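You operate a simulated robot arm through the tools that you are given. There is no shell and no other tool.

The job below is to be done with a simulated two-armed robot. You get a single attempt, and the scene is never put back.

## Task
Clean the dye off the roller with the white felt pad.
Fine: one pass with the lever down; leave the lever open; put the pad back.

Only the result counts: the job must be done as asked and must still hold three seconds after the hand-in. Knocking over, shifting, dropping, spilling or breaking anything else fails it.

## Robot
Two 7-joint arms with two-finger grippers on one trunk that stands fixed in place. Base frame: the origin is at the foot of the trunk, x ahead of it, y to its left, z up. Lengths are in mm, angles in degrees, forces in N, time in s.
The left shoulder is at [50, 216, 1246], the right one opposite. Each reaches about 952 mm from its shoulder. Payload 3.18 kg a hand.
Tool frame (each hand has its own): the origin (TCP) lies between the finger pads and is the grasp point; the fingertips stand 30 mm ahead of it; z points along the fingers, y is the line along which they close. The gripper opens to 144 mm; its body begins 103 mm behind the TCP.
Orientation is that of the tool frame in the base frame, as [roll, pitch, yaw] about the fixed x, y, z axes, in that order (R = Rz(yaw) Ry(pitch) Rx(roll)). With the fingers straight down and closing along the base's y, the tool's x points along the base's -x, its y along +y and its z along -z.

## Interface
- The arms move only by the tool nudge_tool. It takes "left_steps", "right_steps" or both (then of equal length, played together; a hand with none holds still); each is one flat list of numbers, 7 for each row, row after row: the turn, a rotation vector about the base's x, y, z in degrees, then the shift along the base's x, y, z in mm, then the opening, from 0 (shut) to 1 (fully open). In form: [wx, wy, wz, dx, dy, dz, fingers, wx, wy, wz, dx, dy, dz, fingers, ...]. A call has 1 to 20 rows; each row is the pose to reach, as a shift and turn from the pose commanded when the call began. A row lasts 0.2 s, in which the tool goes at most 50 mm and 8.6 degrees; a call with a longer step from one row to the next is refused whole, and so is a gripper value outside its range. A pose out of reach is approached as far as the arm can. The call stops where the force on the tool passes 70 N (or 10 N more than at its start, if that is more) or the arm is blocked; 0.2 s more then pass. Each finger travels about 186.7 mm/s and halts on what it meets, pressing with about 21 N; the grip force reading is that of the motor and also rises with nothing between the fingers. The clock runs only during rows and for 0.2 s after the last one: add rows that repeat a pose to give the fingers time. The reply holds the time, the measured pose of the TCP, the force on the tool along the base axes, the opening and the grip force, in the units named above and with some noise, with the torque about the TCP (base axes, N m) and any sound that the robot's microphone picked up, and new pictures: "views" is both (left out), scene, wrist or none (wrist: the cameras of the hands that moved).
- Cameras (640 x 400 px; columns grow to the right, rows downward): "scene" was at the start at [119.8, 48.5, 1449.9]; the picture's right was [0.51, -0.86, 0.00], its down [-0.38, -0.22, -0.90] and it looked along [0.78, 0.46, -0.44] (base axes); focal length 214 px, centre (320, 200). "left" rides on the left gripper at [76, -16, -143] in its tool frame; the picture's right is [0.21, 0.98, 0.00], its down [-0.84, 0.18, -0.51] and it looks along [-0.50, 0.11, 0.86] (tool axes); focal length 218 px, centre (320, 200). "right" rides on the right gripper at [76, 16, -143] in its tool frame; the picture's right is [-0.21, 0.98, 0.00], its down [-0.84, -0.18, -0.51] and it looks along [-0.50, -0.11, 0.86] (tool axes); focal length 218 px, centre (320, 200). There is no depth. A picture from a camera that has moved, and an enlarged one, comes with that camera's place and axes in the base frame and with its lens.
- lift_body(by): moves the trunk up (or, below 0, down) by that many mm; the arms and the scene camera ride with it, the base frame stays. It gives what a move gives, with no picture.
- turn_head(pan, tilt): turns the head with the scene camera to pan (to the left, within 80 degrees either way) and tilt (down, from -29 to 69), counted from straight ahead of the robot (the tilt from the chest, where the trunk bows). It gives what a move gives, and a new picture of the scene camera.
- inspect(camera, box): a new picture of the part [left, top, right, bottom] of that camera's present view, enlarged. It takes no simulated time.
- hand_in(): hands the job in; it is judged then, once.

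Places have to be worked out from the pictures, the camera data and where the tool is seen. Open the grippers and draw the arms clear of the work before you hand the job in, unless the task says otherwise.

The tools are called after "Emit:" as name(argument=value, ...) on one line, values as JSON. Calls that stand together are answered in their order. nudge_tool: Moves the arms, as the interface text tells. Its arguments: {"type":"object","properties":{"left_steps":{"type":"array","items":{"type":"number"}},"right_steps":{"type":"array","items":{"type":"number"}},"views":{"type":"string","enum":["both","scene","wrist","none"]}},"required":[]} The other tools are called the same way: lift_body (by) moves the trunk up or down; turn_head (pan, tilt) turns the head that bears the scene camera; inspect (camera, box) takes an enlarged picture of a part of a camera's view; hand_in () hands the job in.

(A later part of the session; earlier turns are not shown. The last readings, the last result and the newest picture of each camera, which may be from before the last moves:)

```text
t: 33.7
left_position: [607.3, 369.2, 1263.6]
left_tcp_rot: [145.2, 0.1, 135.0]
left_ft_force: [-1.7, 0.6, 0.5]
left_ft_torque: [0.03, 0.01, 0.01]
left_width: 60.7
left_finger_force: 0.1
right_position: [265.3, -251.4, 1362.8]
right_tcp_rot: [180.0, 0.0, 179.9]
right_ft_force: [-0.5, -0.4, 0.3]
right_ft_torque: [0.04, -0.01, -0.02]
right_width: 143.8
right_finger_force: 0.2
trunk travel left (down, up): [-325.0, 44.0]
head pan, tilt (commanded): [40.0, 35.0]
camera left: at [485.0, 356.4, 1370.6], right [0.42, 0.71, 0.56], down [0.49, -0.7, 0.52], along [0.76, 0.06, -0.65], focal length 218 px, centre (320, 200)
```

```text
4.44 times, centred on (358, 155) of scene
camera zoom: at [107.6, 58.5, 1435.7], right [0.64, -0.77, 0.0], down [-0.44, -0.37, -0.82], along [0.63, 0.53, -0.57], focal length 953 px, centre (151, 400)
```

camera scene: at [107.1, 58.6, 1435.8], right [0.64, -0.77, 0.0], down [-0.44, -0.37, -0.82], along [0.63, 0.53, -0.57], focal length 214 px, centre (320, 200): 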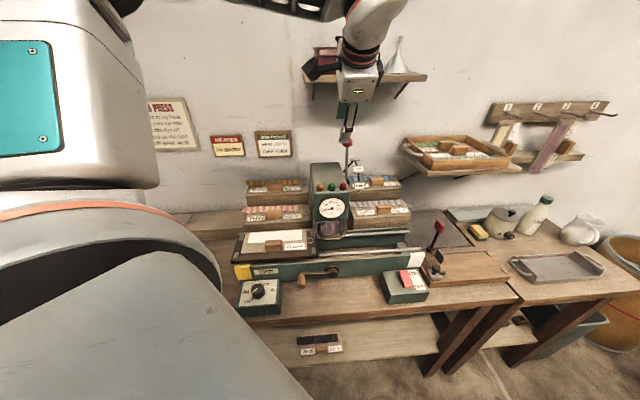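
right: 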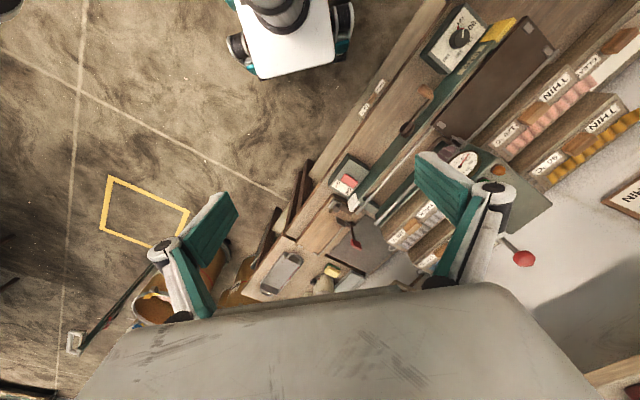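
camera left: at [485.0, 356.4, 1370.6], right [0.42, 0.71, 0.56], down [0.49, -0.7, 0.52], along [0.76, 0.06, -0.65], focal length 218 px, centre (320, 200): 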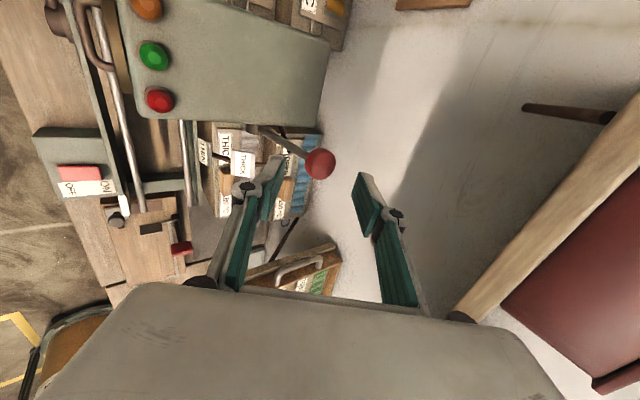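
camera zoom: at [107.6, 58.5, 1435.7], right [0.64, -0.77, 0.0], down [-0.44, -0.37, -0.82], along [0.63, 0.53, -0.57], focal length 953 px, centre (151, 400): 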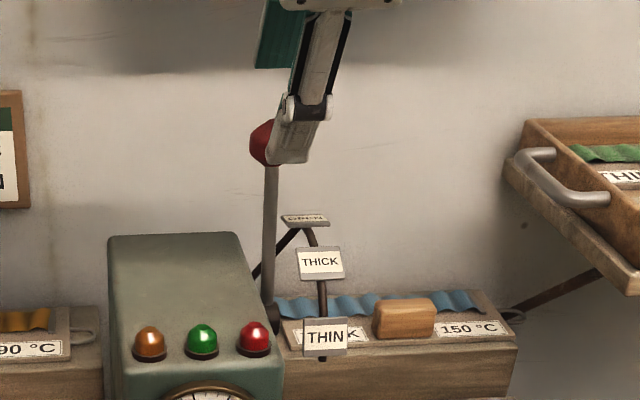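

The ball lies right on the fingers' axis, 66 mm ahead. I'll advance 54 mm along the fingers so they straddle it.

Emit:
nudge_tool(left_steps=[0, 0, 0, 8, 8, -16, 0.42, 0, 0, 0, 15, 15, -30, 0.42, 0, 0, 0, 21.9, 21.9, -44.2, 0.42, 0, 0, 0, 21.9, 21.9, -44.2, 0.36], views="both")

Emit:
inspect(camera="left", box=[220, 100, 420, 225])

Emit:
inspect(camera="scene", box=[310, 110, 406, 200])

```text
t: 34.7
left_position: [629.1, 390.4, 1221.9]
left_tcp_rot: [145.2, 0.0, 135.0]
left_ft_force: [-0.3, 0.2, 0.1]
left_ft_torque: [-0.01, -0.01, 0.0]
left_width: 51.7
left_finger_force: 0.1
right_position: [265.1, -250.4, 1363.8]
right_tcp_rot: [179.9, -0.1, 179.9]
right_ft_force: [0.1, -0.2, 0.0]
right_ft_torque: [0.02, -0.01, -0.02]
right_width: 144.0
right_finger_force: 0.1
trunk travel left (down, up): [-325.0, 44.0]
head pan, tilt (commanded): [40.0, 35.0]
camera scene: at [107.6, 58.2, 1435.7], right [0.64, -0.77, 0.0], down [-0.44, -0.37, -0.82], along [0.63, 0.53, -0.57], focal length 214 px, centre (320, 200)
camera left: at [506.5, 378.3, 1328.1], right [0.42, 0.71, 0.56], down [0.49, -0.7, 0.52], along [0.76, 0.06, -0.65], focal length 218 px, centre (320, 200)
```

scene: 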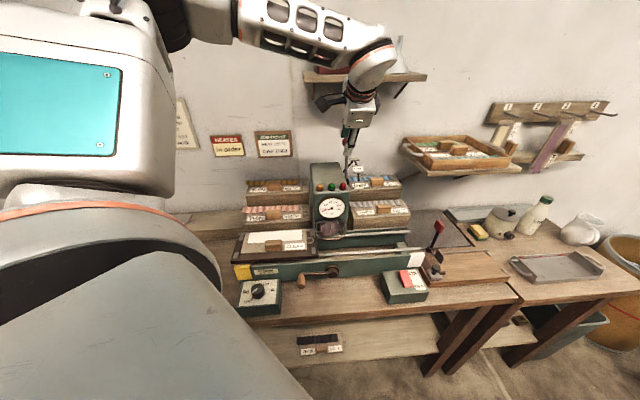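
left: 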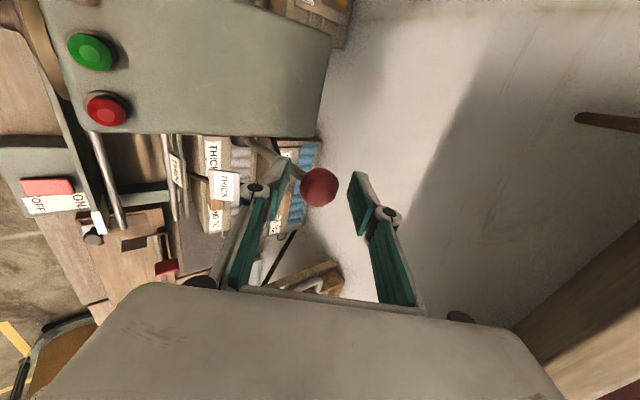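

```text
3.20 times, centred on (320, 162) of left
camera zoom: at [506.5, 378.3, 1328.1], right [0.42, 0.71, 0.56], down [0.49, -0.7, 0.52], along [0.76, 0.06, -0.65], focal length 698 px, centre (320, 320)
```

zoom: 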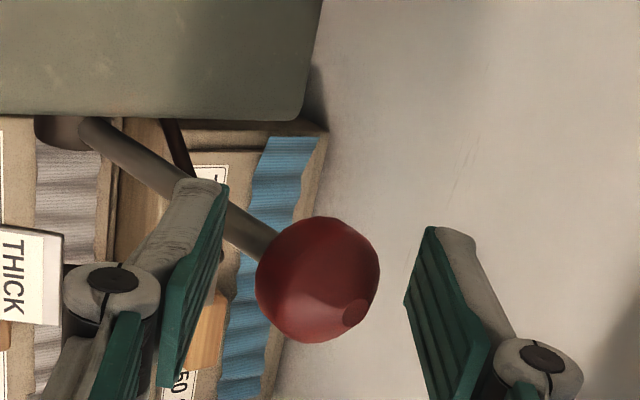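

```text
4.44 times, centred on (358, 155) of scene
camera zoom: at [107.6, 58.2, 1435.7], right [0.64, -0.77, 0.0], down [-0.44, -0.37, -0.82], along [0.63, 0.53, -0.57], focal length 953 px, centre (151, 400)
```

zoom: 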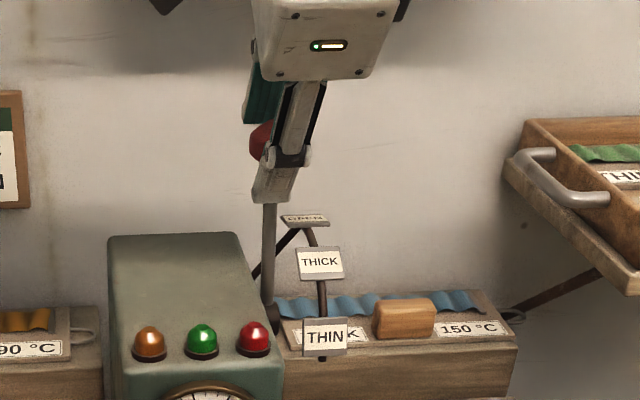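

The ball is between the fingers, with its centre at about [634, 395, 1212]. Refitting the lever from both wrist views gives a pivot near v = 703, z = 1090 in bench coordinates and a radius of about 125 mm, with THICK and THIN some 41° and 84° ahead of OPEN. I'll pull the ball forward along that arc, first only about 20°.

Emit:
nudge_tool(left_steps=[0, 0, 0, 2.8, -2.8, 0, 0.3, 0, 0, 0, -6, -11.7, -2.2, 0.3, 0, 0, 0, -13.7, -19.3, -1.2, 0.3, 0, 0, 0, -21.3, -26.9, -1.1, 0.3, 0, 0, 0, -29, -34.6, -1.9, 0.3, 0, 0, 0, -33.5, -39.2, -2.9, 0.3], views="wrist")

Emit:
inspect(camera="left", box=[220, 100, 420, 225])

Emit:
inspect(camera="scene", box=[310, 110, 406, 200])

```text
t: 36.1
left_position: [596.3, 351.7, 1218.0]
left_tcp_rot: [145.1, 0.0, 135.0]
left_ft_force: [0.9, 0.6, 0.4]
left_ft_torque: [0.02, -0.01, -0.01]
left_width: 43.5
left_finger_force: 0.4
right_position: [266.6, -249.8, 1364.2]
right_tcp_rot: [179.9, 0.0, 179.9]
right_ft_force: [-0.4, -0.4, 0.2]
right_ft_torque: [-0.01, 0.01, 0.0]
right_width: 144.3
right_finger_force: 0.0
trunk travel left (down, up): [-325.0, 44.0]
head pan, tilt (commanded): [40.0, 35.0]
camera left: at [473.4, 339.7, 1323.1], right [0.42, 0.72, 0.56], down [0.5, -0.7, 0.52], along [0.76, 0.06, -0.65], focal length 218 px, centre (320, 200)
```

left: 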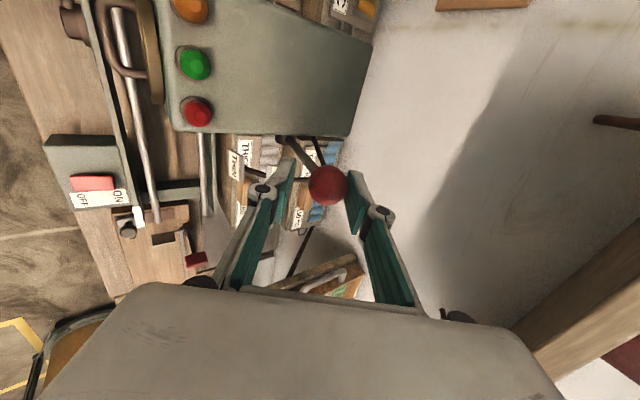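

```text
3.20 times, centred on (320, 162) of left
camera zoom: at [473.4, 339.7, 1323.1], right [0.42, 0.72, 0.56], down [0.5, -0.7, 0.52], along [0.76, 0.06, -0.65], focal length 698 px, centre (320, 320)
```

zoom: 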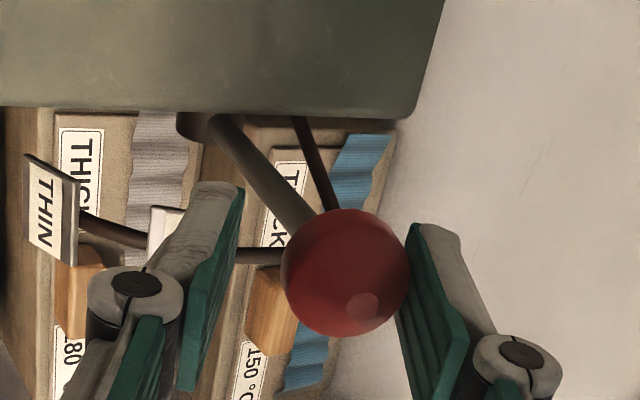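

```text
4.44 times, centred on (358, 155) of scene
camera zoom: at [108.0, 58.5, 1435.6], right [0.64, -0.77, 0.0], down [-0.44, -0.37, -0.82], along [0.63, 0.53, -0.57], focal length 953 px, centre (151, 400)
```

zoom: 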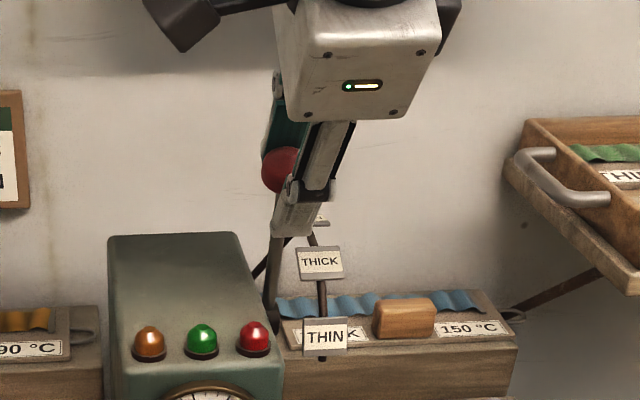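

The lever follows easily and the ball rides on the back finger just as the arc predicts. I'll continue along the arc to about 62° and check.

Emit:
nudge_tool(left_steps=[0, 0, 0, -9, -9, -2.9, 0.3, 0, 0, 0, -17.7, -17.7, -7.2, 0.3, 0, 0, 0, -27.4, -27.4, -13.7, 0.3, 0, 0, 0, -36.5, -36.5, -21.9, 0.3, 0, 0, 0, -44.8, -44.8, -31.5, 0.3, 0, 0, 0, -52.2, -52.2, -42.6, 0.3, 0, 0, 0, -57.7, -57.7, -53, 0.3, 0, 0, 0, -62.4, -62.4, -64.2, 0.3], views="wrist")

Emit:
inspect(camera="left", box=[220, 100, 420, 225])

Emit:
inspect(camera="scene", box=[310, 110, 406, 210])

```text
t: 37.9
left_position: [534.9, 288.7, 1152.2]
left_tcp_rot: [145.1, 0.0, 135.1]
left_ft_force: [0.7, 0.7, 0.8]
left_ft_torque: [0.05, 0.0, -0.02]
left_width: 43.2
left_finger_force: 0.0
right_position: [266.5, -250.1, 1363.7]
right_tcp_rot: [179.9, 0.0, 179.9]
right_ft_force: [-0.1, -0.2, 0.7]
right_ft_torque: [-0.01, 0.0, 0.0]
right_width: 143.9
right_finger_force: 0.0
trunk travel left (down, up): [-325.0, 44.0]
head pan, tilt (commanded): [40.0, 35.0]
camera left: at [411.7, 276.5, 1259.3], right [0.42, 0.71, 0.56], down [0.49, -0.7, 0.52], along [0.76, 0.06, -0.65], focal length 218 px, centre (320, 200)
```

left: 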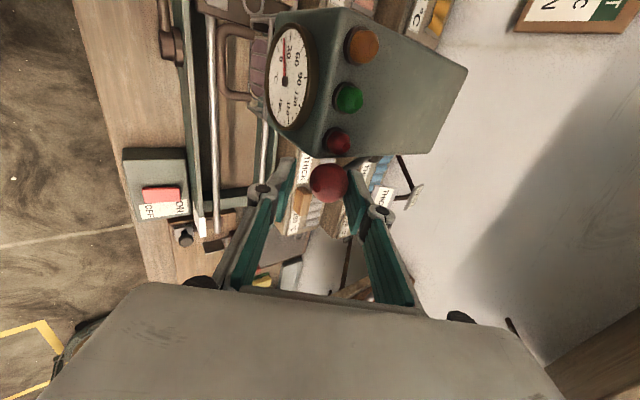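

```text
3.20 times, centred on (320, 162) of left
camera zoom: at [411.7, 276.5, 1259.3], right [0.42, 0.71, 0.56], down [0.49, -0.7, 0.52], along [0.76, 0.06, -0.65], focal length 698 px, centre (320, 320)
```

zoom: 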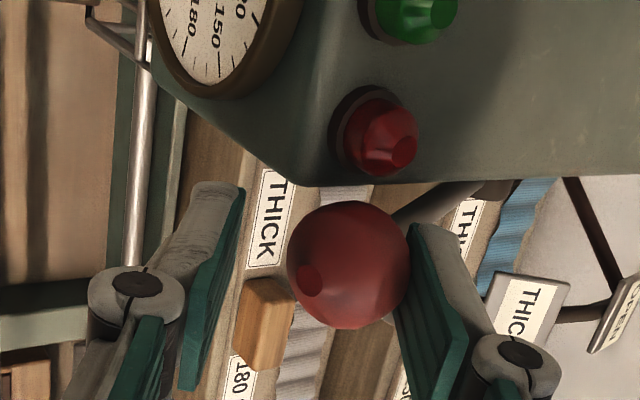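

```text
4.00 times, centred on (358, 160) of scene
camera zoom: at [108.5, 58.9, 1435.6], right [0.64, -0.77, 0.0], down [-0.44, -0.37, -0.82], along [0.63, 0.53, -0.57], focal length 858 px, centre (168, 360)
```

zoom: 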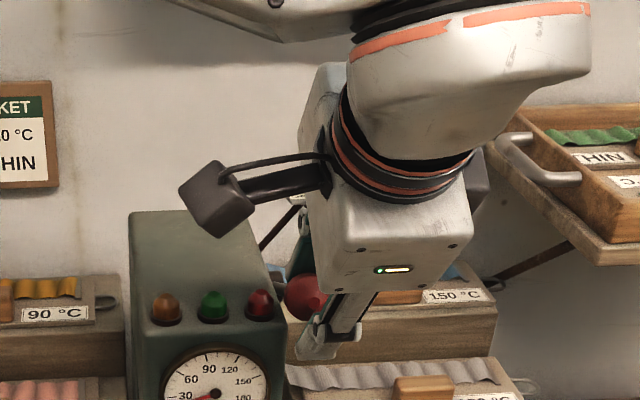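

The lever is at about 62° and following. I'll go on to 70° in small steps and look at it against the THIN mark.

Emit:
nudge_tool(left_steps=[0, 0, 0, -2.7, -2.7, -7.8, 0.3, 0, 0, 0, -5, -5, -15.8, 0.3, 0, 0, 0, -5, -5, -15.8, 0.3], views="wrist")

Emit:
inspect(camera="left", box=[220, 100, 420, 225])

Emit:
inspect(camera="left", box=[340, 120, 440, 220])

```text
t: 38.7
left_position: [528.2, 283.4, 1136.3]
left_tcp_rot: [145.1, 0.2, 135.1]
left_ft_force: [1.6, 1.7, 1.2]
left_ft_torque: [0.03, -0.07, -0.04]
left_width: 44.6
left_finger_force: 1.0
right_position: [266.3, -249.9, 1363.6]
right_tcp_rot: [179.9, -0.1, 179.9]
right_ft_force: [0.0, -0.5, 0.6]
right_ft_torque: [0.0, 0.0, -0.04]
right_width: 143.8
right_finger_force: 0.1
trunk travel left (down, up): [-325.0, 44.0]
head pan, tilt (commanded): [40.0, 35.0]
camera left: at [406.3, 271.5, 1243.7], right [0.42, 0.71, 0.56], down [0.49, -0.7, 0.52], along [0.76, 0.06, -0.65], focal length 218 px, centre (320, 200)
```

left: 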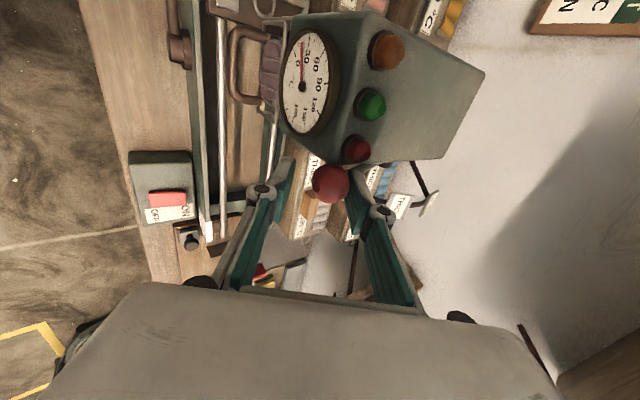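

```text
3.20 times, centred on (320, 162) of left
camera zoom: at [406.3, 271.5, 1243.7], right [0.42, 0.71, 0.56], down [0.49, -0.7, 0.52], along [0.76, 0.06, -0.65], focal length 698 px, centre (320, 320)
```

zoom: 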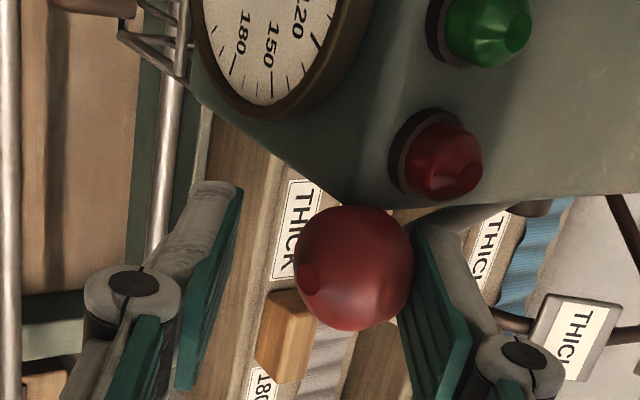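

```text
4.00 times, centred on (390, 170) of left
camera zoom: at [406.3, 271.5, 1243.7], right [0.42, 0.71, 0.56], down [0.49, -0.7, 0.52], along [0.76, 0.06, -0.65], focal length 873 px, centre (40, 320)
```

zoom: 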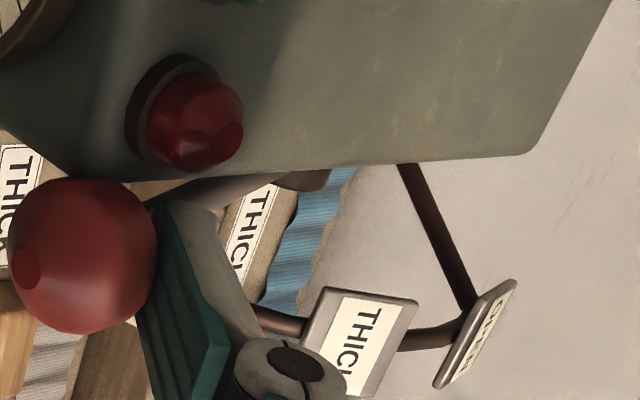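

A light resistance appears (about 2.6 N). I'll push on a few degrees more, to about 75°, to see whether the lever reaches its end stop.

Emit:
nudge_tool(left_steps=[0, 0, 0, -1.5, -1.5, -6.2, 0.3, 0, 0, 0, -2.5, -2.5, -10.5, 0.3, 0, 0, 0, -2.5, -2.5, -10.5, 0.3], views="wrist")

Emit:
inspect(camera="left", box=[260, 100, 440, 220])

Emit:
inspect(camera="scene", box=[310, 130, 406, 220])

```text
t: 39.5
left_position: [525.0, 278.6, 1130.2]
left_tcp_rot: [144.7, 0.4, 134.9]
left_ft_force: [0.4, -0.2, 37.7]
left_ft_torque: [1.15, -1.08, 0.07]
left_width: 59.3
left_finger_force: 13.2
right_position: [263.2, -251.8, 1364.0]
right_tcp_rot: [179.8, 0.1, 179.9]
right_ft_force: [0.6, 0.5, -0.2]
right_ft_torque: [-0.02, 0.01, 0.01]
right_width: 144.3
right_finger_force: 0.1
trunk travel left (down, up): [-325.0, 44.0]
head pan, tilt (commanded): [40.0, 35.0]
camera left: at [401.5, 267.5, 1236.2], right [0.41, 0.71, 0.56], down [0.49, -0.7, 0.52], along [0.77, 0.06, -0.64], focal length 218 px, centre (320, 200)
```

left: 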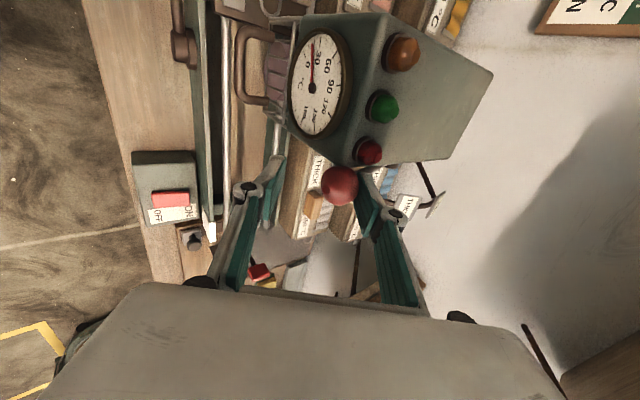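

```text
3.33 times, centred on (350, 160) of left
camera zoom: at [401.5, 267.5, 1236.2], right [0.41, 0.71, 0.56], down [0.49, -0.7, 0.52], along [0.77, 0.06, -0.64], focal length 728 px, centre (220, 333)
```

zoom: 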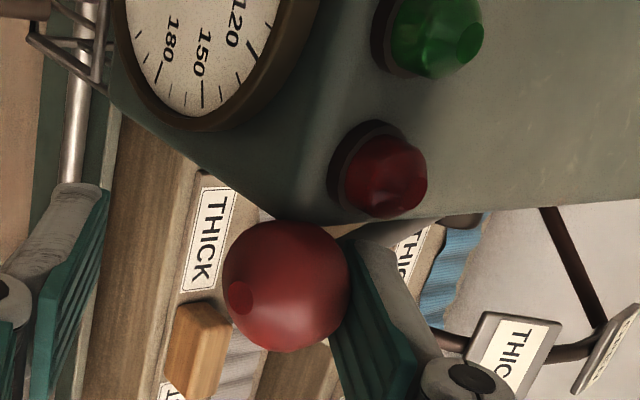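

```text
4.44 times, centred on (358, 175) of scene
camera zoom: at [105.1, 56.9, 1436.2], right [0.64, -0.77, 0.0], down [-0.44, -0.37, -0.82], along [0.63, 0.53, -0.57], focal length 953 px, centre (151, 311)
```

zoom: 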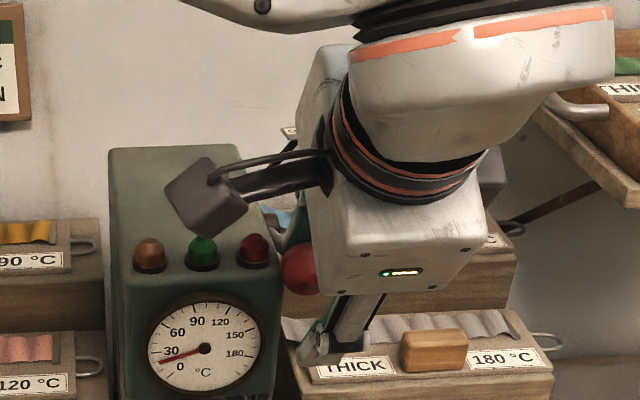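

The force rose to 38 N, so the lever has reached its end stop at THIN. I'll back off to relieve it, open a little and withdraw along the fingers, then look at the lever.

Emit:
nudge_tool(left_steps=[0, 0, 0, 2.5, 2.5, 10.5, 0.3, 0, 0, 0, 1, 1, 11.5, 0.42, 0, 0, 0, -6, -6, 26, 0.42, 0, 0, 0, -18, -18, 50, 0.42, 0, 0, 0, -34, -34, 82, 0.42, 0, 0, 0, -50, -50, 115, 0.42, 0, 0, 0, -70, -55, 145, 0.42], views="both")

Emit:
inspect(camera="left", box=[230, 60, 470, 220])

Emit:
inspect(camera="scene", box=[310, 130, 406, 220])

```text
t: 41.1
left_position: [449.8, 230.4, 1273.1]
left_tcp_rot: [145.0, 0.4, 134.8]
left_ft_force: [-1.7, -0.4, 0.9]
left_ft_torque: [0.0, -0.09, -0.03]
left_width: 60.4
left_finger_force: 0.2
left hand out of reach, approached as far as the arm can: row 7
right_position: [260.9, -251.8, 1365.9]
right_tcp_rot: [179.8, 0.2, 179.9]
right_ft_force: [-1.0, -0.3, -0.6]
right_ft_torque: [0.07, -0.14, 0.01]
right_width: 144.1
right_finger_force: 0.1
trunk travel left (down, up): [-325.0, 44.0]
head pan, tilt (commanded): [40.0, 35.0]
camera scene: at [103.3, 57.1, 1436.3], right [0.64, -0.77, 0.0], down [-0.44, -0.37, -0.82], along [0.63, 0.53, -0.57], focal length 214 px, centre (320, 200)
camera left: at [327.1, 217.7, 1379.4], right [0.42, 0.71, 0.56], down [0.49, -0.7, 0.52], along [0.76, 0.06, -0.64], focal length 218 px, centre (320, 200)
```

scene: 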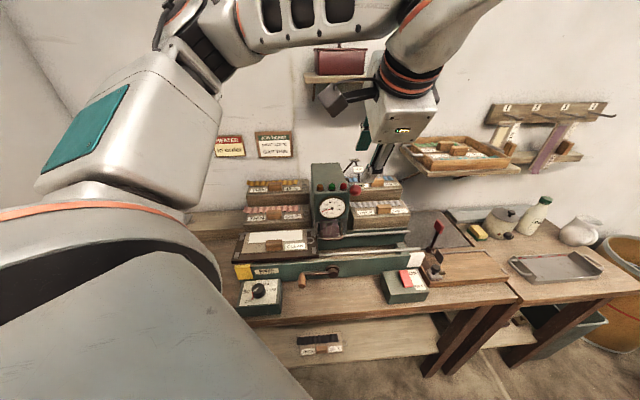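
left: 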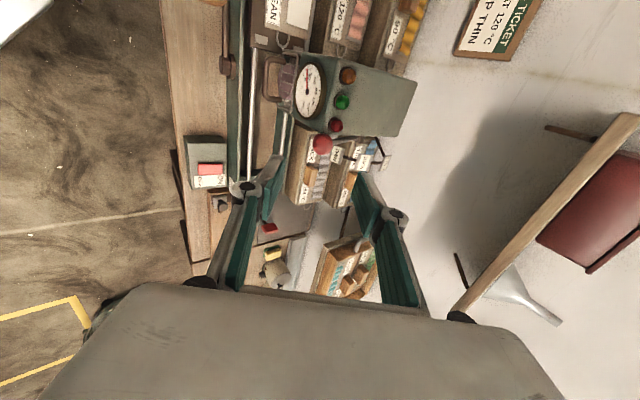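

```text
2.50 times, centred on (350, 140) of left
camera zoom: at [327.1, 217.7, 1379.4], right [0.42, 0.71, 0.56], down [0.49, -0.7, 0.52], along [0.76, 0.06, -0.64], focal length 546 px, centre (245, 350)
```

zoom: 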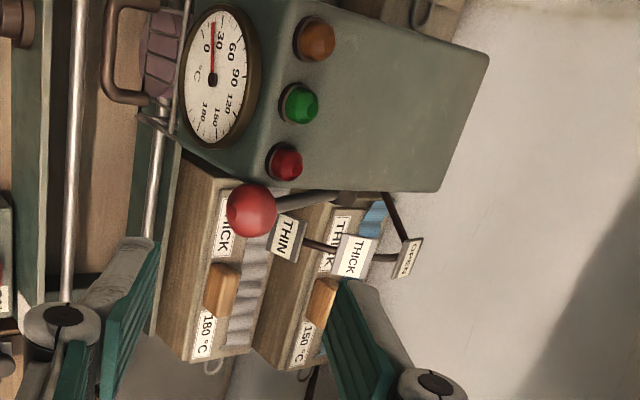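

```text
4.44 times, centred on (358, 175) of scene
camera zoom: at [103.3, 57.1, 1436.3], right [0.64, -0.77, 0.0], down [-0.44, -0.37, -0.82], along [0.63, 0.53, -0.57], focal length 953 px, centre (151, 311)
```

zoom: 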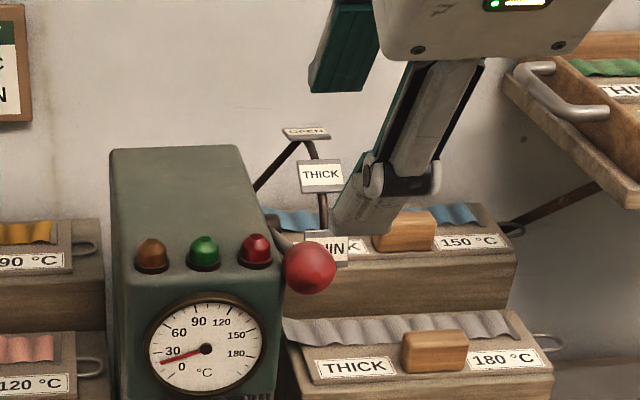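

The lever now rests at THIN and stays there. Next comes the crank; its wooden knob is near [358, 339, 880]. I'll first set the hand upright again while moving it toward a place above the crank.

Emit:
nudge_tool(left_steps=[-5, 5, 0, -8, 12, 0, 0.4, -10, 10, 0, -16, 24, 0, 0.4, -15, 15, 0, -24, 36, 0, 0.4, -20, 20, 0, -32, 48, 0, 0.4, -24.7, 24.7, 0, -45, 58, -10, 0.4, -24.7, 24.7, 0, -45, 58, -10, 0.4], views="none")

```text
t: 42.5
left_position: [409.9, 289.1, 1260.5]
left_tcp_rot: [179.9, 0.0, 135.0]
left_ft_force: [0.1, -0.3, -0.6]
left_ft_torque: [0.04, -0.03, -0.03]
left_width: 57.9
left_finger_force: 0.0
right_position: [267.2, -250.8, 1363.7]
right_tcp_rot: [179.8, 0.0, 179.9]
right_ft_force: [0.3, 0.0, 0.0]
right_ft_torque: [0.03, -0.02, 0.01]
right_width: 144.2
right_finger_force: 0.0
trunk travel left (down, up): [-325.0, 44.0]
head pan, tilt (commanded): [40.0, 35.0]
```

The hand is upright at [410, 289, 1260]. I'll turn it 90° so the fingers close along the bench and bring it above the crank knob for a close look.

Emit:
nudge_tool(left_steps=[0, 0, 8.2, -5, 5, -10, 0.4, 0, 0, 16.4, -10, 9, -20, 0.4, 0, 0, 24.6, -15, 13, -35, 0.4, 0, 0, 32.8, -20, 18, -50, 0.4, 0, 0, 41, -25, 22, -65, 0.4, 0, 0, 49.2, -30, 27, -85, 0.4, 0, 0, 57.4, -35, 31, -105, 0.4, 0, 0, 65.6, -40, 36, -125, 0.4, 0, 0, 73.8, -44, 41, -145, 0.4, 0, 0, 82, -48, 46, -165, 0.4, 0, 0, 90, -52, 50, -180, 0.4, 0, 0, 90, -52, 50, -180, 0.4], views="both")

Emit:
inspect(camera="left", box=[180, 80, 460, 240])

Emit:
inspect(camera="scene", box=[230, 190, 438, 320])

```text
t: 44.9
left_position: [309.4, 487.6, 960.7]
left_tcp_rot: [-171.7, -13.6, -138.4]
left_ft_force: [5.2, 1.9, 10.0]
left_ft_torque: [0.02, -0.23, 0.06]
left_width: 68.5
left_finger_force: 1.1
left hand out of reach, approached as far as the arm can: row 4, 5, 6, 7, 8, 9, 10, 11
right_position: [268.3, -252.7, 1361.2]
right_tcp_rot: [179.9, -0.1, 179.9]
right_ft_force: [0.0, -1.1, -0.3]
right_ft_torque: [0.03, -0.01, -0.03]
right_width: 144.0
right_finger_force: 0.1
trunk travel left (down, up): [-325.0, 44.0]
head pan, tilt (commanded): [40.0, 35.0]
stopped in row 11 (left hand): the force on the tool passed its limit at 280 N (the readings are from after the stop); the commanded pose is now the measured one
camera scene: at [108.4, 56.1, 1435.7], right [0.64, -0.77, 0.0], down [-0.44, -0.37, -0.82], along [0.63, 0.53, -0.57], focal length 214 px, centre (320, 200)
camera left: at [274.7, 466.0, 1117.8], right [-0.82, 0.57, -0.09], down [0.53, 0.81, 0.26], along [0.22, 0.17, -0.96], focal length 218 px, centre (320, 200)
```

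scene: 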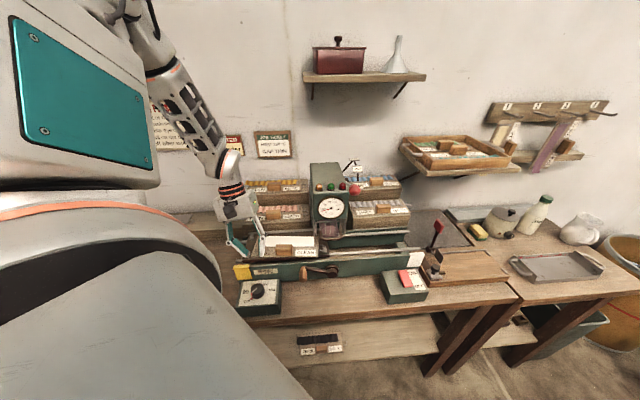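
left: 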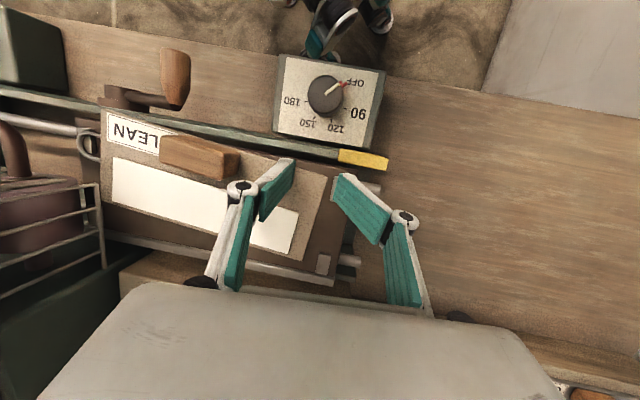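

```text
2.29 times, centred on (320, 160) of left
camera zoom: at [274.7, 466.0, 1117.8], right [-0.82, 0.57, -0.09], down [0.53, 0.81, 0.26], along [0.22, 0.17, -0.96], focal length 499 px, centre (320, 291)
```

zoom: 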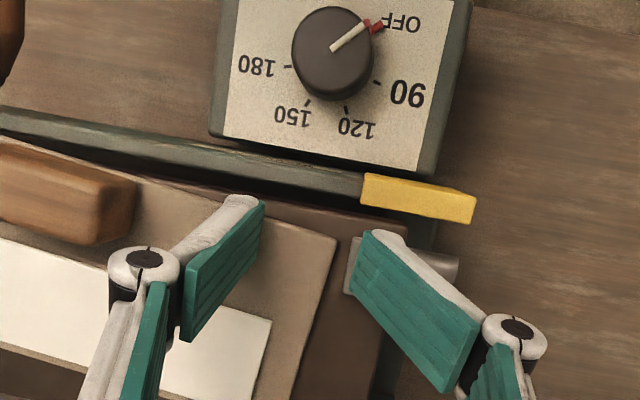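

```text
3.08 times, centred on (334, 255) of scene
camera zoom: at [108.4, 56.1, 1435.7], right [0.64, -0.77, 0.0], down [-0.44, -0.37, -0.82], along [0.63, 0.53, -0.57], focal length 660 px, centre (277, 31)
```

zoom: 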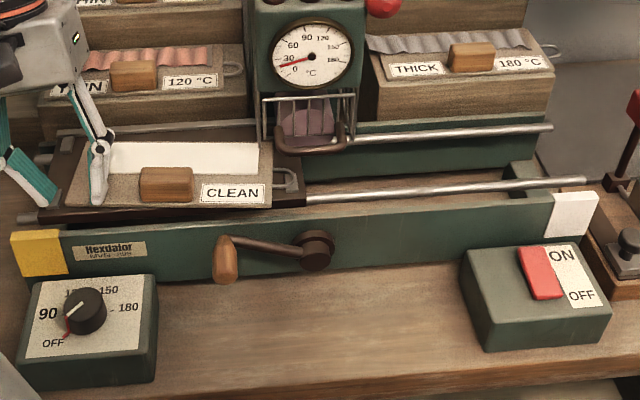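

The arm hit a joint limit, drifted off course and touched down by the bed's left end; the bed seems to have crept about 20 mm to the right. I'll lift the hand straight up out of there first and then check everything.

Emit:
nudge_tool(left_steps=[0, 0, 0, 0, 0, 10, 0.48, 0, 0, 0, 0, 0, 25, 0.48, 0, 0, 0, 0, 0, 45, 0.48, 0, 0, 0, 0, 0, 70, 0.48, 0, 0, 0, 0, 0, 100, 0.48, 0, 0, 0, 0, 0, 130, 0.48], views="both")

Emit:
inspect(camera="scene", box=[225, 200, 353, 290])

Emit:
inspect(camera="left", box=[60, 40, 400, 250])

```text
t: 46.3
left_position: [308.6, 535.5, 1075.2]
left_tcp_rot: [-170.3, -14.8, -139.4]
left_ft_force: [-0.3, -0.2, 0.3]
left_ft_torque: [0.02, -0.03, 0.03]
left_width: 69.1
left_finger_force: 0.0
left hand out of reach, approached as far as the arm can: row 1, 2, 3, 4, 5, 6
right_position: [266.1, -251.3, 1363.4]
right_tcp_rot: [179.9, -0.2, 180.0]
right_ft_force: [-0.4, -0.4, -0.1]
right_ft_torque: [0.03, -0.06, 0.02]
right_width: 144.1
right_finger_force: 0.1
trunk travel left (down, up): [-325.0, 44.0]
head pan, tilt (commanded): [40.0, 35.0]
camera scene: at [107.1, 58.1, 1435.8], right [0.64, -0.77, 0.0], down [-0.44, -0.37, -0.82], along [0.63, 0.53, -0.57], focal length 214 px, centre (320, 200)
camera left: at [273.9, 517.6, 1234.0], right [-0.81, 0.57, -0.11], down [0.54, 0.81, 0.24], along [0.22, 0.14, -0.97], focal length 218 px, centre (320, 200)
```

scene: 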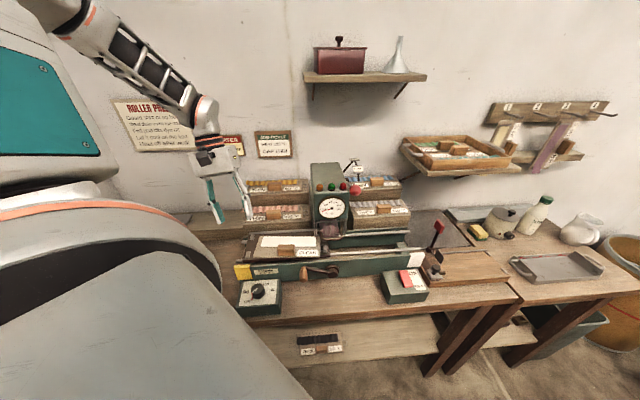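
left: 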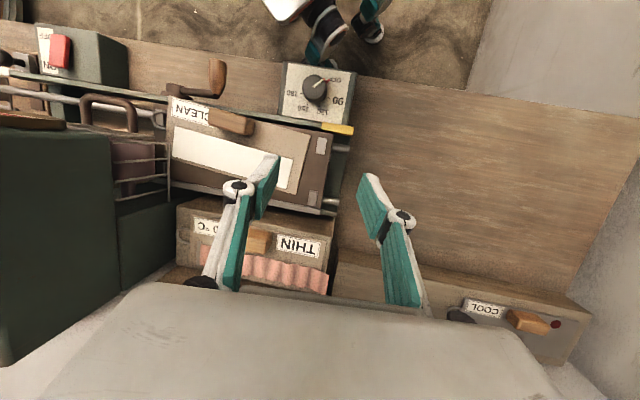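

```text
4.44 times, centred on (289, 245) of scene
camera zoom: at [107.1, 58.1, 1435.8], right [0.64, -0.77, 0.0], down [-0.44, -0.37, -0.82], along [0.63, 0.53, -0.57], focal length 953 px, centre (458, 0)
```

zoom: 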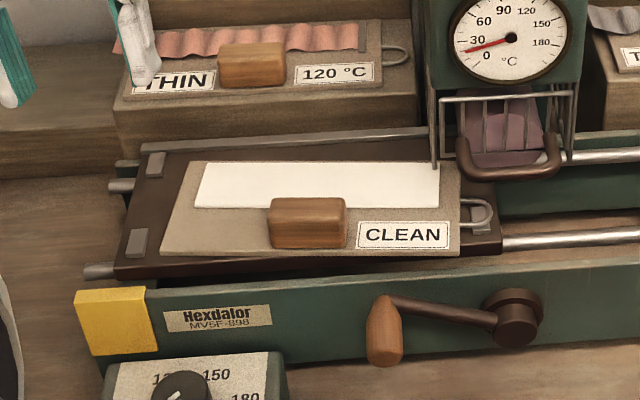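

```text
1.88 times, centred on (230, 145) of left
camera zoom: at [273.9, 517.6, 1234.0], right [-0.81, 0.57, -0.11], down [0.54, 0.81, 0.24], along [0.22, 0.14, -0.97], focal length 411 px, centre (489, 304)
```

zoom: 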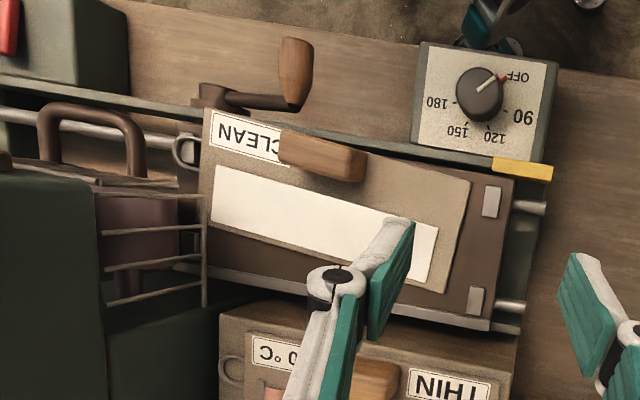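

The pad has been nudged askew on the bed and the bed crept right; the pad must be re-seated. The left arm is at a joint limit in this turn, so I'll bring the left hand up and back to its earlier upright pose, which it reached well before.

Emit:
nudge_tool(left_steps=[0.83, -1.39, -7.18, 0, 20, 20, 0.45, 1.67, -2.78, -14.35, 2, 40, 40, 0.45, 2.5, -4.18, -21.5, 4, 60, 60, 0.45, 3.33, -5.57, -28.7, 6, 75, 75, 0.45, 4.17, -6.96, -35.9, 8, 85, 90, 0.45, 5, -8.35, -43.05, 10, 95, 100, 0.45, 5.83, -9.74, -50.2, 12, 100, 110, 0.45, 6.67, -11.1, -57.4, 14, 105, 110, 0.45, 7.5, -12.5, -64.6, 16, 108, 110, 0.45, 8.33, -13.9, -71.75, 18, 110, 110, 0.45, 9.17, -15.3, -78.9, 20, 112, 110, 0.45, 10, -16.7, -86.1, 21, 112, 110, 0.45], views="both")

```text
t: 48.9
left_position: [330.9, 646.7, 1185.4]
left_tcp_rot: [178.9, 1.0, 135.6]
left_ft_force: [0.8, 0.1, -0.1]
left_ft_torque: [0.0, 0.04, 0.0]
left_width: 64.8
left_finger_force: 0.1
right_position: [266.3, -250.0, 1363.4]
right_tcp_rot: [179.7, -0.1, 179.9]
right_ft_force: [-0.1, 0.2, -0.3]
right_ft_torque: [0.05, 0.0, -0.01]
right_width: 144.2
right_finger_force: 0.0
trunk travel left (down, up): [-325.0, 44.0]
head pan, tilt (commanded): [40.0, 35.0]
camera scene: at [107.7, 58.5, 1435.7], right [0.64, -0.77, 0.0], down [-0.44, -0.37, -0.82], along [0.63, 0.53, -0.57], focal length 214 px, centre (320, 200)
camera left: at [260.5, 689.7, 1327.3], right [0.54, 0.84, 0.01], down [0.71, -0.46, 0.52], along [0.45, -0.27, -0.85], focal length 218 px, centre (320, 200)
```

scene: 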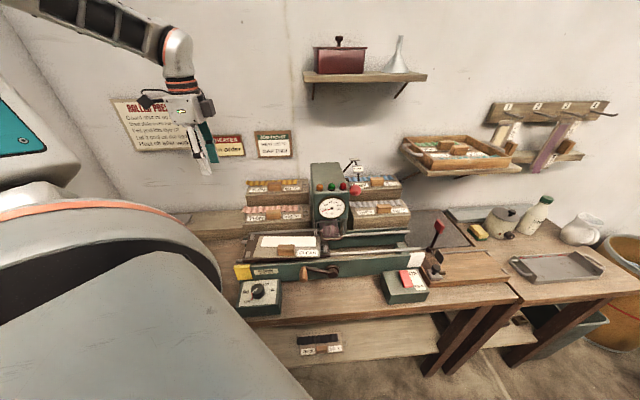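
left: 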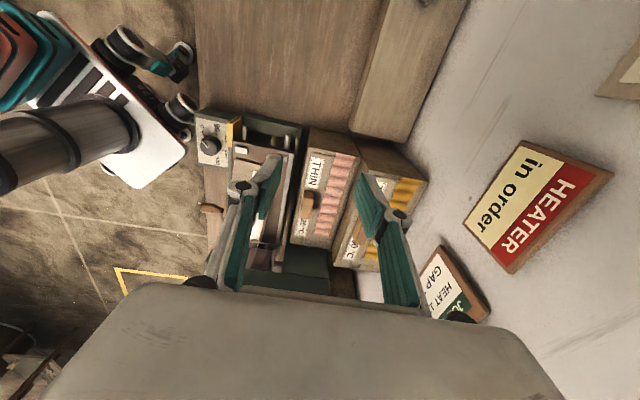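

The left hand is upright and clear again. I'll enlarge the bed, pad and crank to see how they lie now.

Emit:
inspect(camera="scene", box=[230, 220, 342, 290])

Emit:
inspect(camera="scene", box=[290, 215, 354, 255])

Emit:
inspect(camera="left", box=[190, 100, 310, 280])

```text
5.71 times, centred on (286, 255) of scene
camera zoom: at [107.7, 58.5, 1435.7], right [0.64, -0.77, 0.0], down [-0.44, -0.37, -0.82], along [0.63, 0.53, -0.57], focal length 1226 px, centre (514, -114)
```

zoom: 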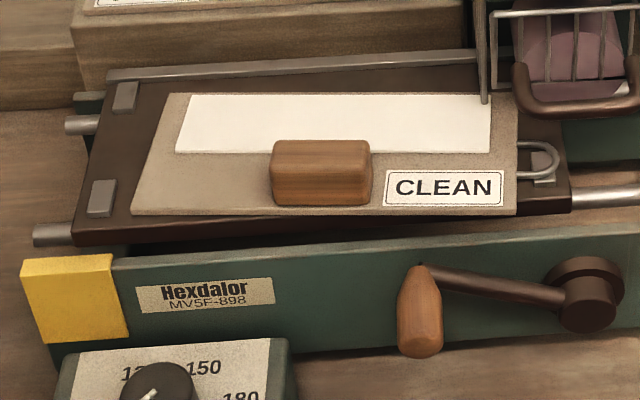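

```text
10.00 times, centred on (322, 235) of scene
camera zoom: at [107.7, 58.5, 1435.7], right [0.64, -0.77, 0.0], down [-0.44, -0.37, -0.82], along [0.63, 0.53, -0.57], focal length 2145 px, centre (300, -150)
```

zoom: 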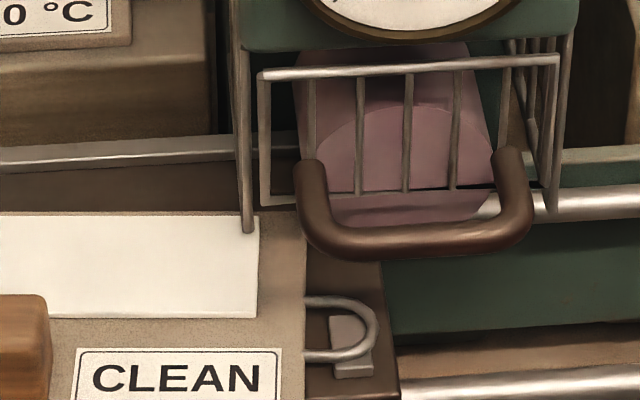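

```text
2.22 times, centred on (250, 190) of left
camera zoom: at [260.5, 689.7, 1327.3], right [0.54, 0.84, 0.01], down [0.71, -0.46, 0.52], along [0.45, -0.27, -0.85], focal length 485 px, centre (476, 222)
```

zoom: 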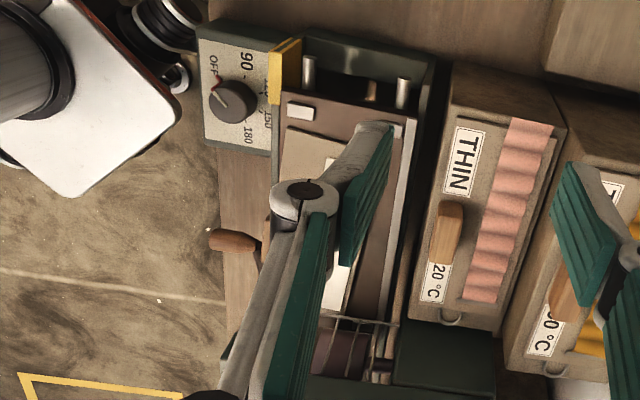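

The pad lies about 5° askew and some 12–17 mm too far forward, with the bed 35 mm to the right. I'll re-grip its handle, now near [380, 416], with the hand turned to match, and re-seat it.

Emit:
nudge_tool(left_steps=[0, 0.3, -1, 8, -38, -10, 0.42, 0, 0.6, -2, 16, -76, -25, 0.42, 0, 0.9, -3, 24, -115, -45, 0.42, 0, 1.2, -4, 32, -154, -65, 0.42, -0.1, 1.5, -5, 41, -193, -85, 0.42, -0.1, 1.5, -5.6, 49.6, -231, -105, 0.42, -0.1, 1.5, -5.6, 49.6, -231, -105, 0.42], views="wrist")

Emit:
inspect(camera="left", box=[220, 40, 440, 200])

```text
t: 50.5
left_position: [380.7, 416.2, 1080.2]
left_tcp_rot: [-180.0, 0.1, 130.1]
left_ft_force: [-0.4, -0.7, -0.4]
left_ft_torque: [0.01, -0.01, 0.0]
left_width: 60.4
left_finger_force: 0.0
right_position: [267.2, -248.8, 1363.1]
right_tcp_rot: [179.9, -0.1, 180.0]
right_ft_force: [0.2, -0.8, 0.6]
right_ft_torque: [0.01, -0.01, 0.02]
right_width: 143.9
right_finger_force: 0.0
trunk travel left (down, up): [-325.0, 44.0]
head pan, tilt (commanded): [40.0, 35.0]
camera left: at [317.7, 465.0, 1223.1], right [0.61, 0.79, 0.0], down [0.68, -0.53, 0.51], along [0.4, -0.31, -0.86], focal length 218 px, centre (320, 200)
```

left: 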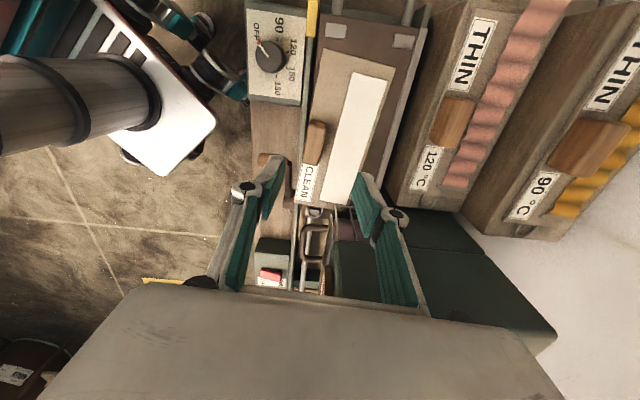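

```text
2.50 times, centred on (330, 120) of left
camera zoom: at [317.7, 465.0, 1223.1], right [0.61, 0.79, 0.0], down [0.68, -0.53, 0.51], along [0.4, -0.31, -0.86], focal length 546 px, centre (295, 400)
```

zoom: 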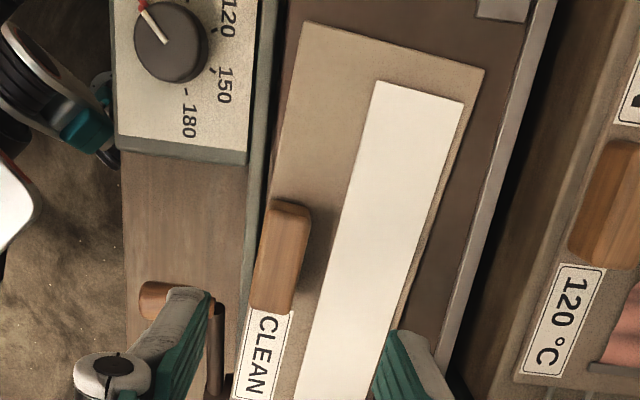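

The hand is aligned with the pad's handle; it needs about 9 mm of correction. I'll shift and descend to grip height, keeping the tips a few millimetres above the felt.

Emit:
nudge_tool(left_steps=[0, 0, 0, -4, 0, -35, 0.4, 0, 0, 0, -8.5, -0.7, -70, 0.38, 0, 0, 0, -8.5, -0.7, -92, 0.38, 0, 0, 0, -8.5, -0.7, -102, 0.38, 0, 0, 0, -8.5, -0.7, -102, 0.38], views="wrist")

Emit:
inspect(camera="left", box=[220, 100, 420, 225])

Emit:
inspect(camera="scene", box=[240, 210, 340, 260])

```text
t: 51.7
left_position: [372.3, 415.0, 979.1]
left_tcp_rot: [-179.8, -0.1, 130.1]
left_ft_force: [-0.2, -0.7, 0.1]
left_ft_torque: [-0.01, 0.02, -0.01]
left_width: 54.4
left_finger_force: 0.1
right_position: [266.8, -250.8, 1363.4]
right_tcp_rot: [179.8, 0.0, 179.9]
right_ft_force: [0.6, 0.3, -0.3]
right_ft_torque: [0.0, 0.01, 0.01]
right_width: 143.8
right_finger_force: 0.0
trunk travel left (down, up): [-325.0, 44.0]
head pan, tilt (commanded): [40.0, 35.0]
camera left: at [309.7, 464.0, 1122.2], right [0.61, 0.79, 0.0], down [0.68, -0.53, 0.51], along [0.4, -0.31, -0.86], focal length 218 px, centre (320, 200)
```

left: 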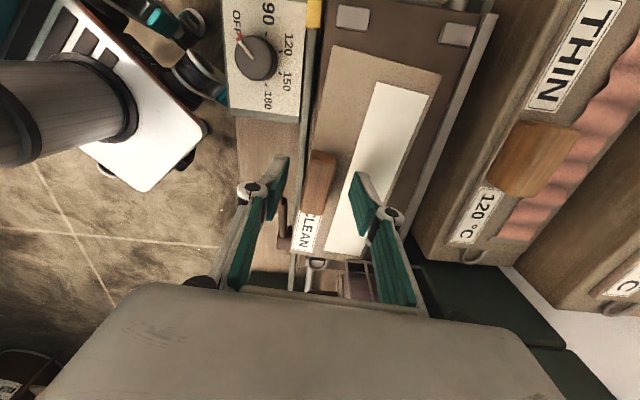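

```text
3.20 times, centred on (320, 162) of left
camera zoom: at [309.7, 464.0, 1122.2], right [0.61, 0.79, 0.0], down [0.68, -0.53, 0.51], along [0.4, -0.31, -0.86], focal length 698 px, centre (320, 320)
```

zoom: 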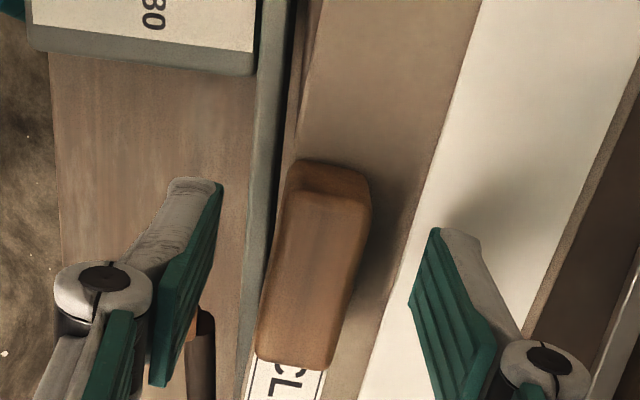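

```text
6.40 times, centred on (290, 235) of scene
camera zoom: at [108.0, 58.5, 1435.7], right [0.64, -0.77, 0.0], down [-0.44, -0.37, -0.82], along [0.63, 0.53, -0.57], focal length 1373 px, centre (512, -24)
```

zoom: 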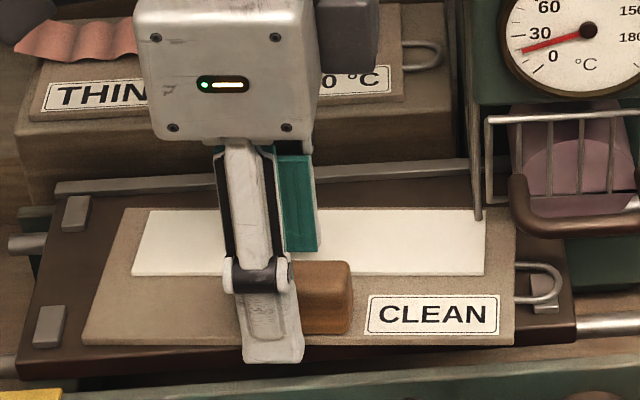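

Well centred. I'll lower the last 8 mm and close on the handle.

Emit:
nudge_tool(left_steps=[0, 0, 0, 0, 0, -4, 0.38, 0, 0, 0, 0, 0, -7.5, 0.38, 0, 0, 0, 0, 0, -7.5, 0.25, 0, 0, 0, 0, 0, -7.5, 0.1, 0, 0, 0, 0, 0, -7.5, 0.02, 0, 0, 0, 0, 0, -7.5, 0.02], views="wrist")

Emit:
inspect(camera="left", box=[220, 100, 420, 225])

```text
t: 53.1
left_position: [372.6, 415.9, 972.9]
left_tcp_rot: [-179.9, 0.1, 130.1]
left_ft_force: [-0.1, -0.4, 0.7]
left_ft_torque: [-0.06, -0.05, -0.07]
left_width: 21.6
left_finger_force: 20.6
right_position: [267.1, -251.7, 1362.9]
right_tcp_rot: [179.9, -0.1, 179.9]
right_ft_force: [0.0, 0.0, -0.2]
right_ft_torque: [0.01, -0.01, -0.02]
right_width: 144.1
right_finger_force: 0.2
trunk travel left (down, up): [-325.0, 44.0]
head pan, tilt (commanded): [40.0, 35.0]
camera left: at [309.6, 464.3, 1114.7], right [0.61, 0.79, 0.0], down [0.68, -0.53, 0.51], along [0.4, -0.31, -0.86], focal length 218 px, centre (320, 200)
```

left: 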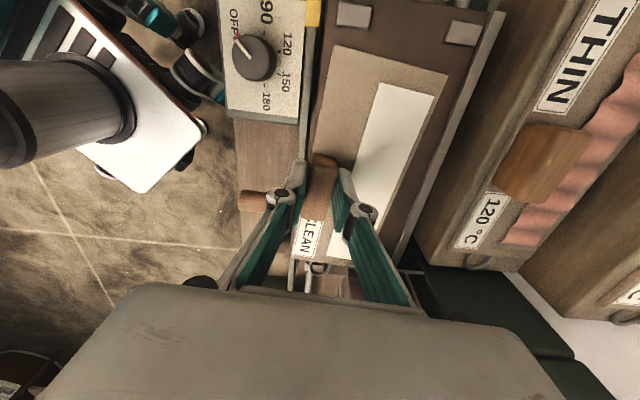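

```text
3.20 times, centred on (320, 162) of left
camera zoom: at [309.6, 464.3, 1114.7], right [0.61, 0.79, 0.0], down [0.68, -0.53, 0.51], along [0.4, -0.31, -0.86], focal length 698 px, centre (320, 320)
```

zoom: 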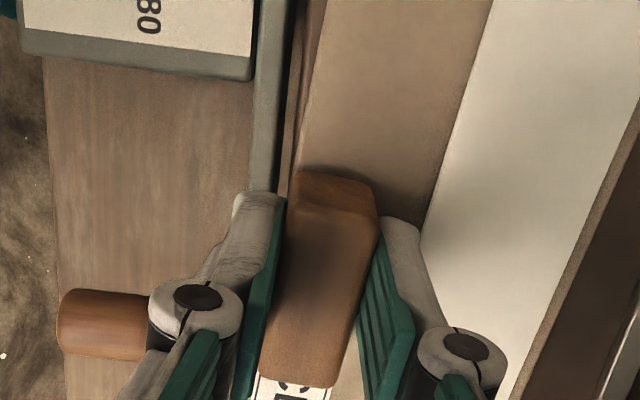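

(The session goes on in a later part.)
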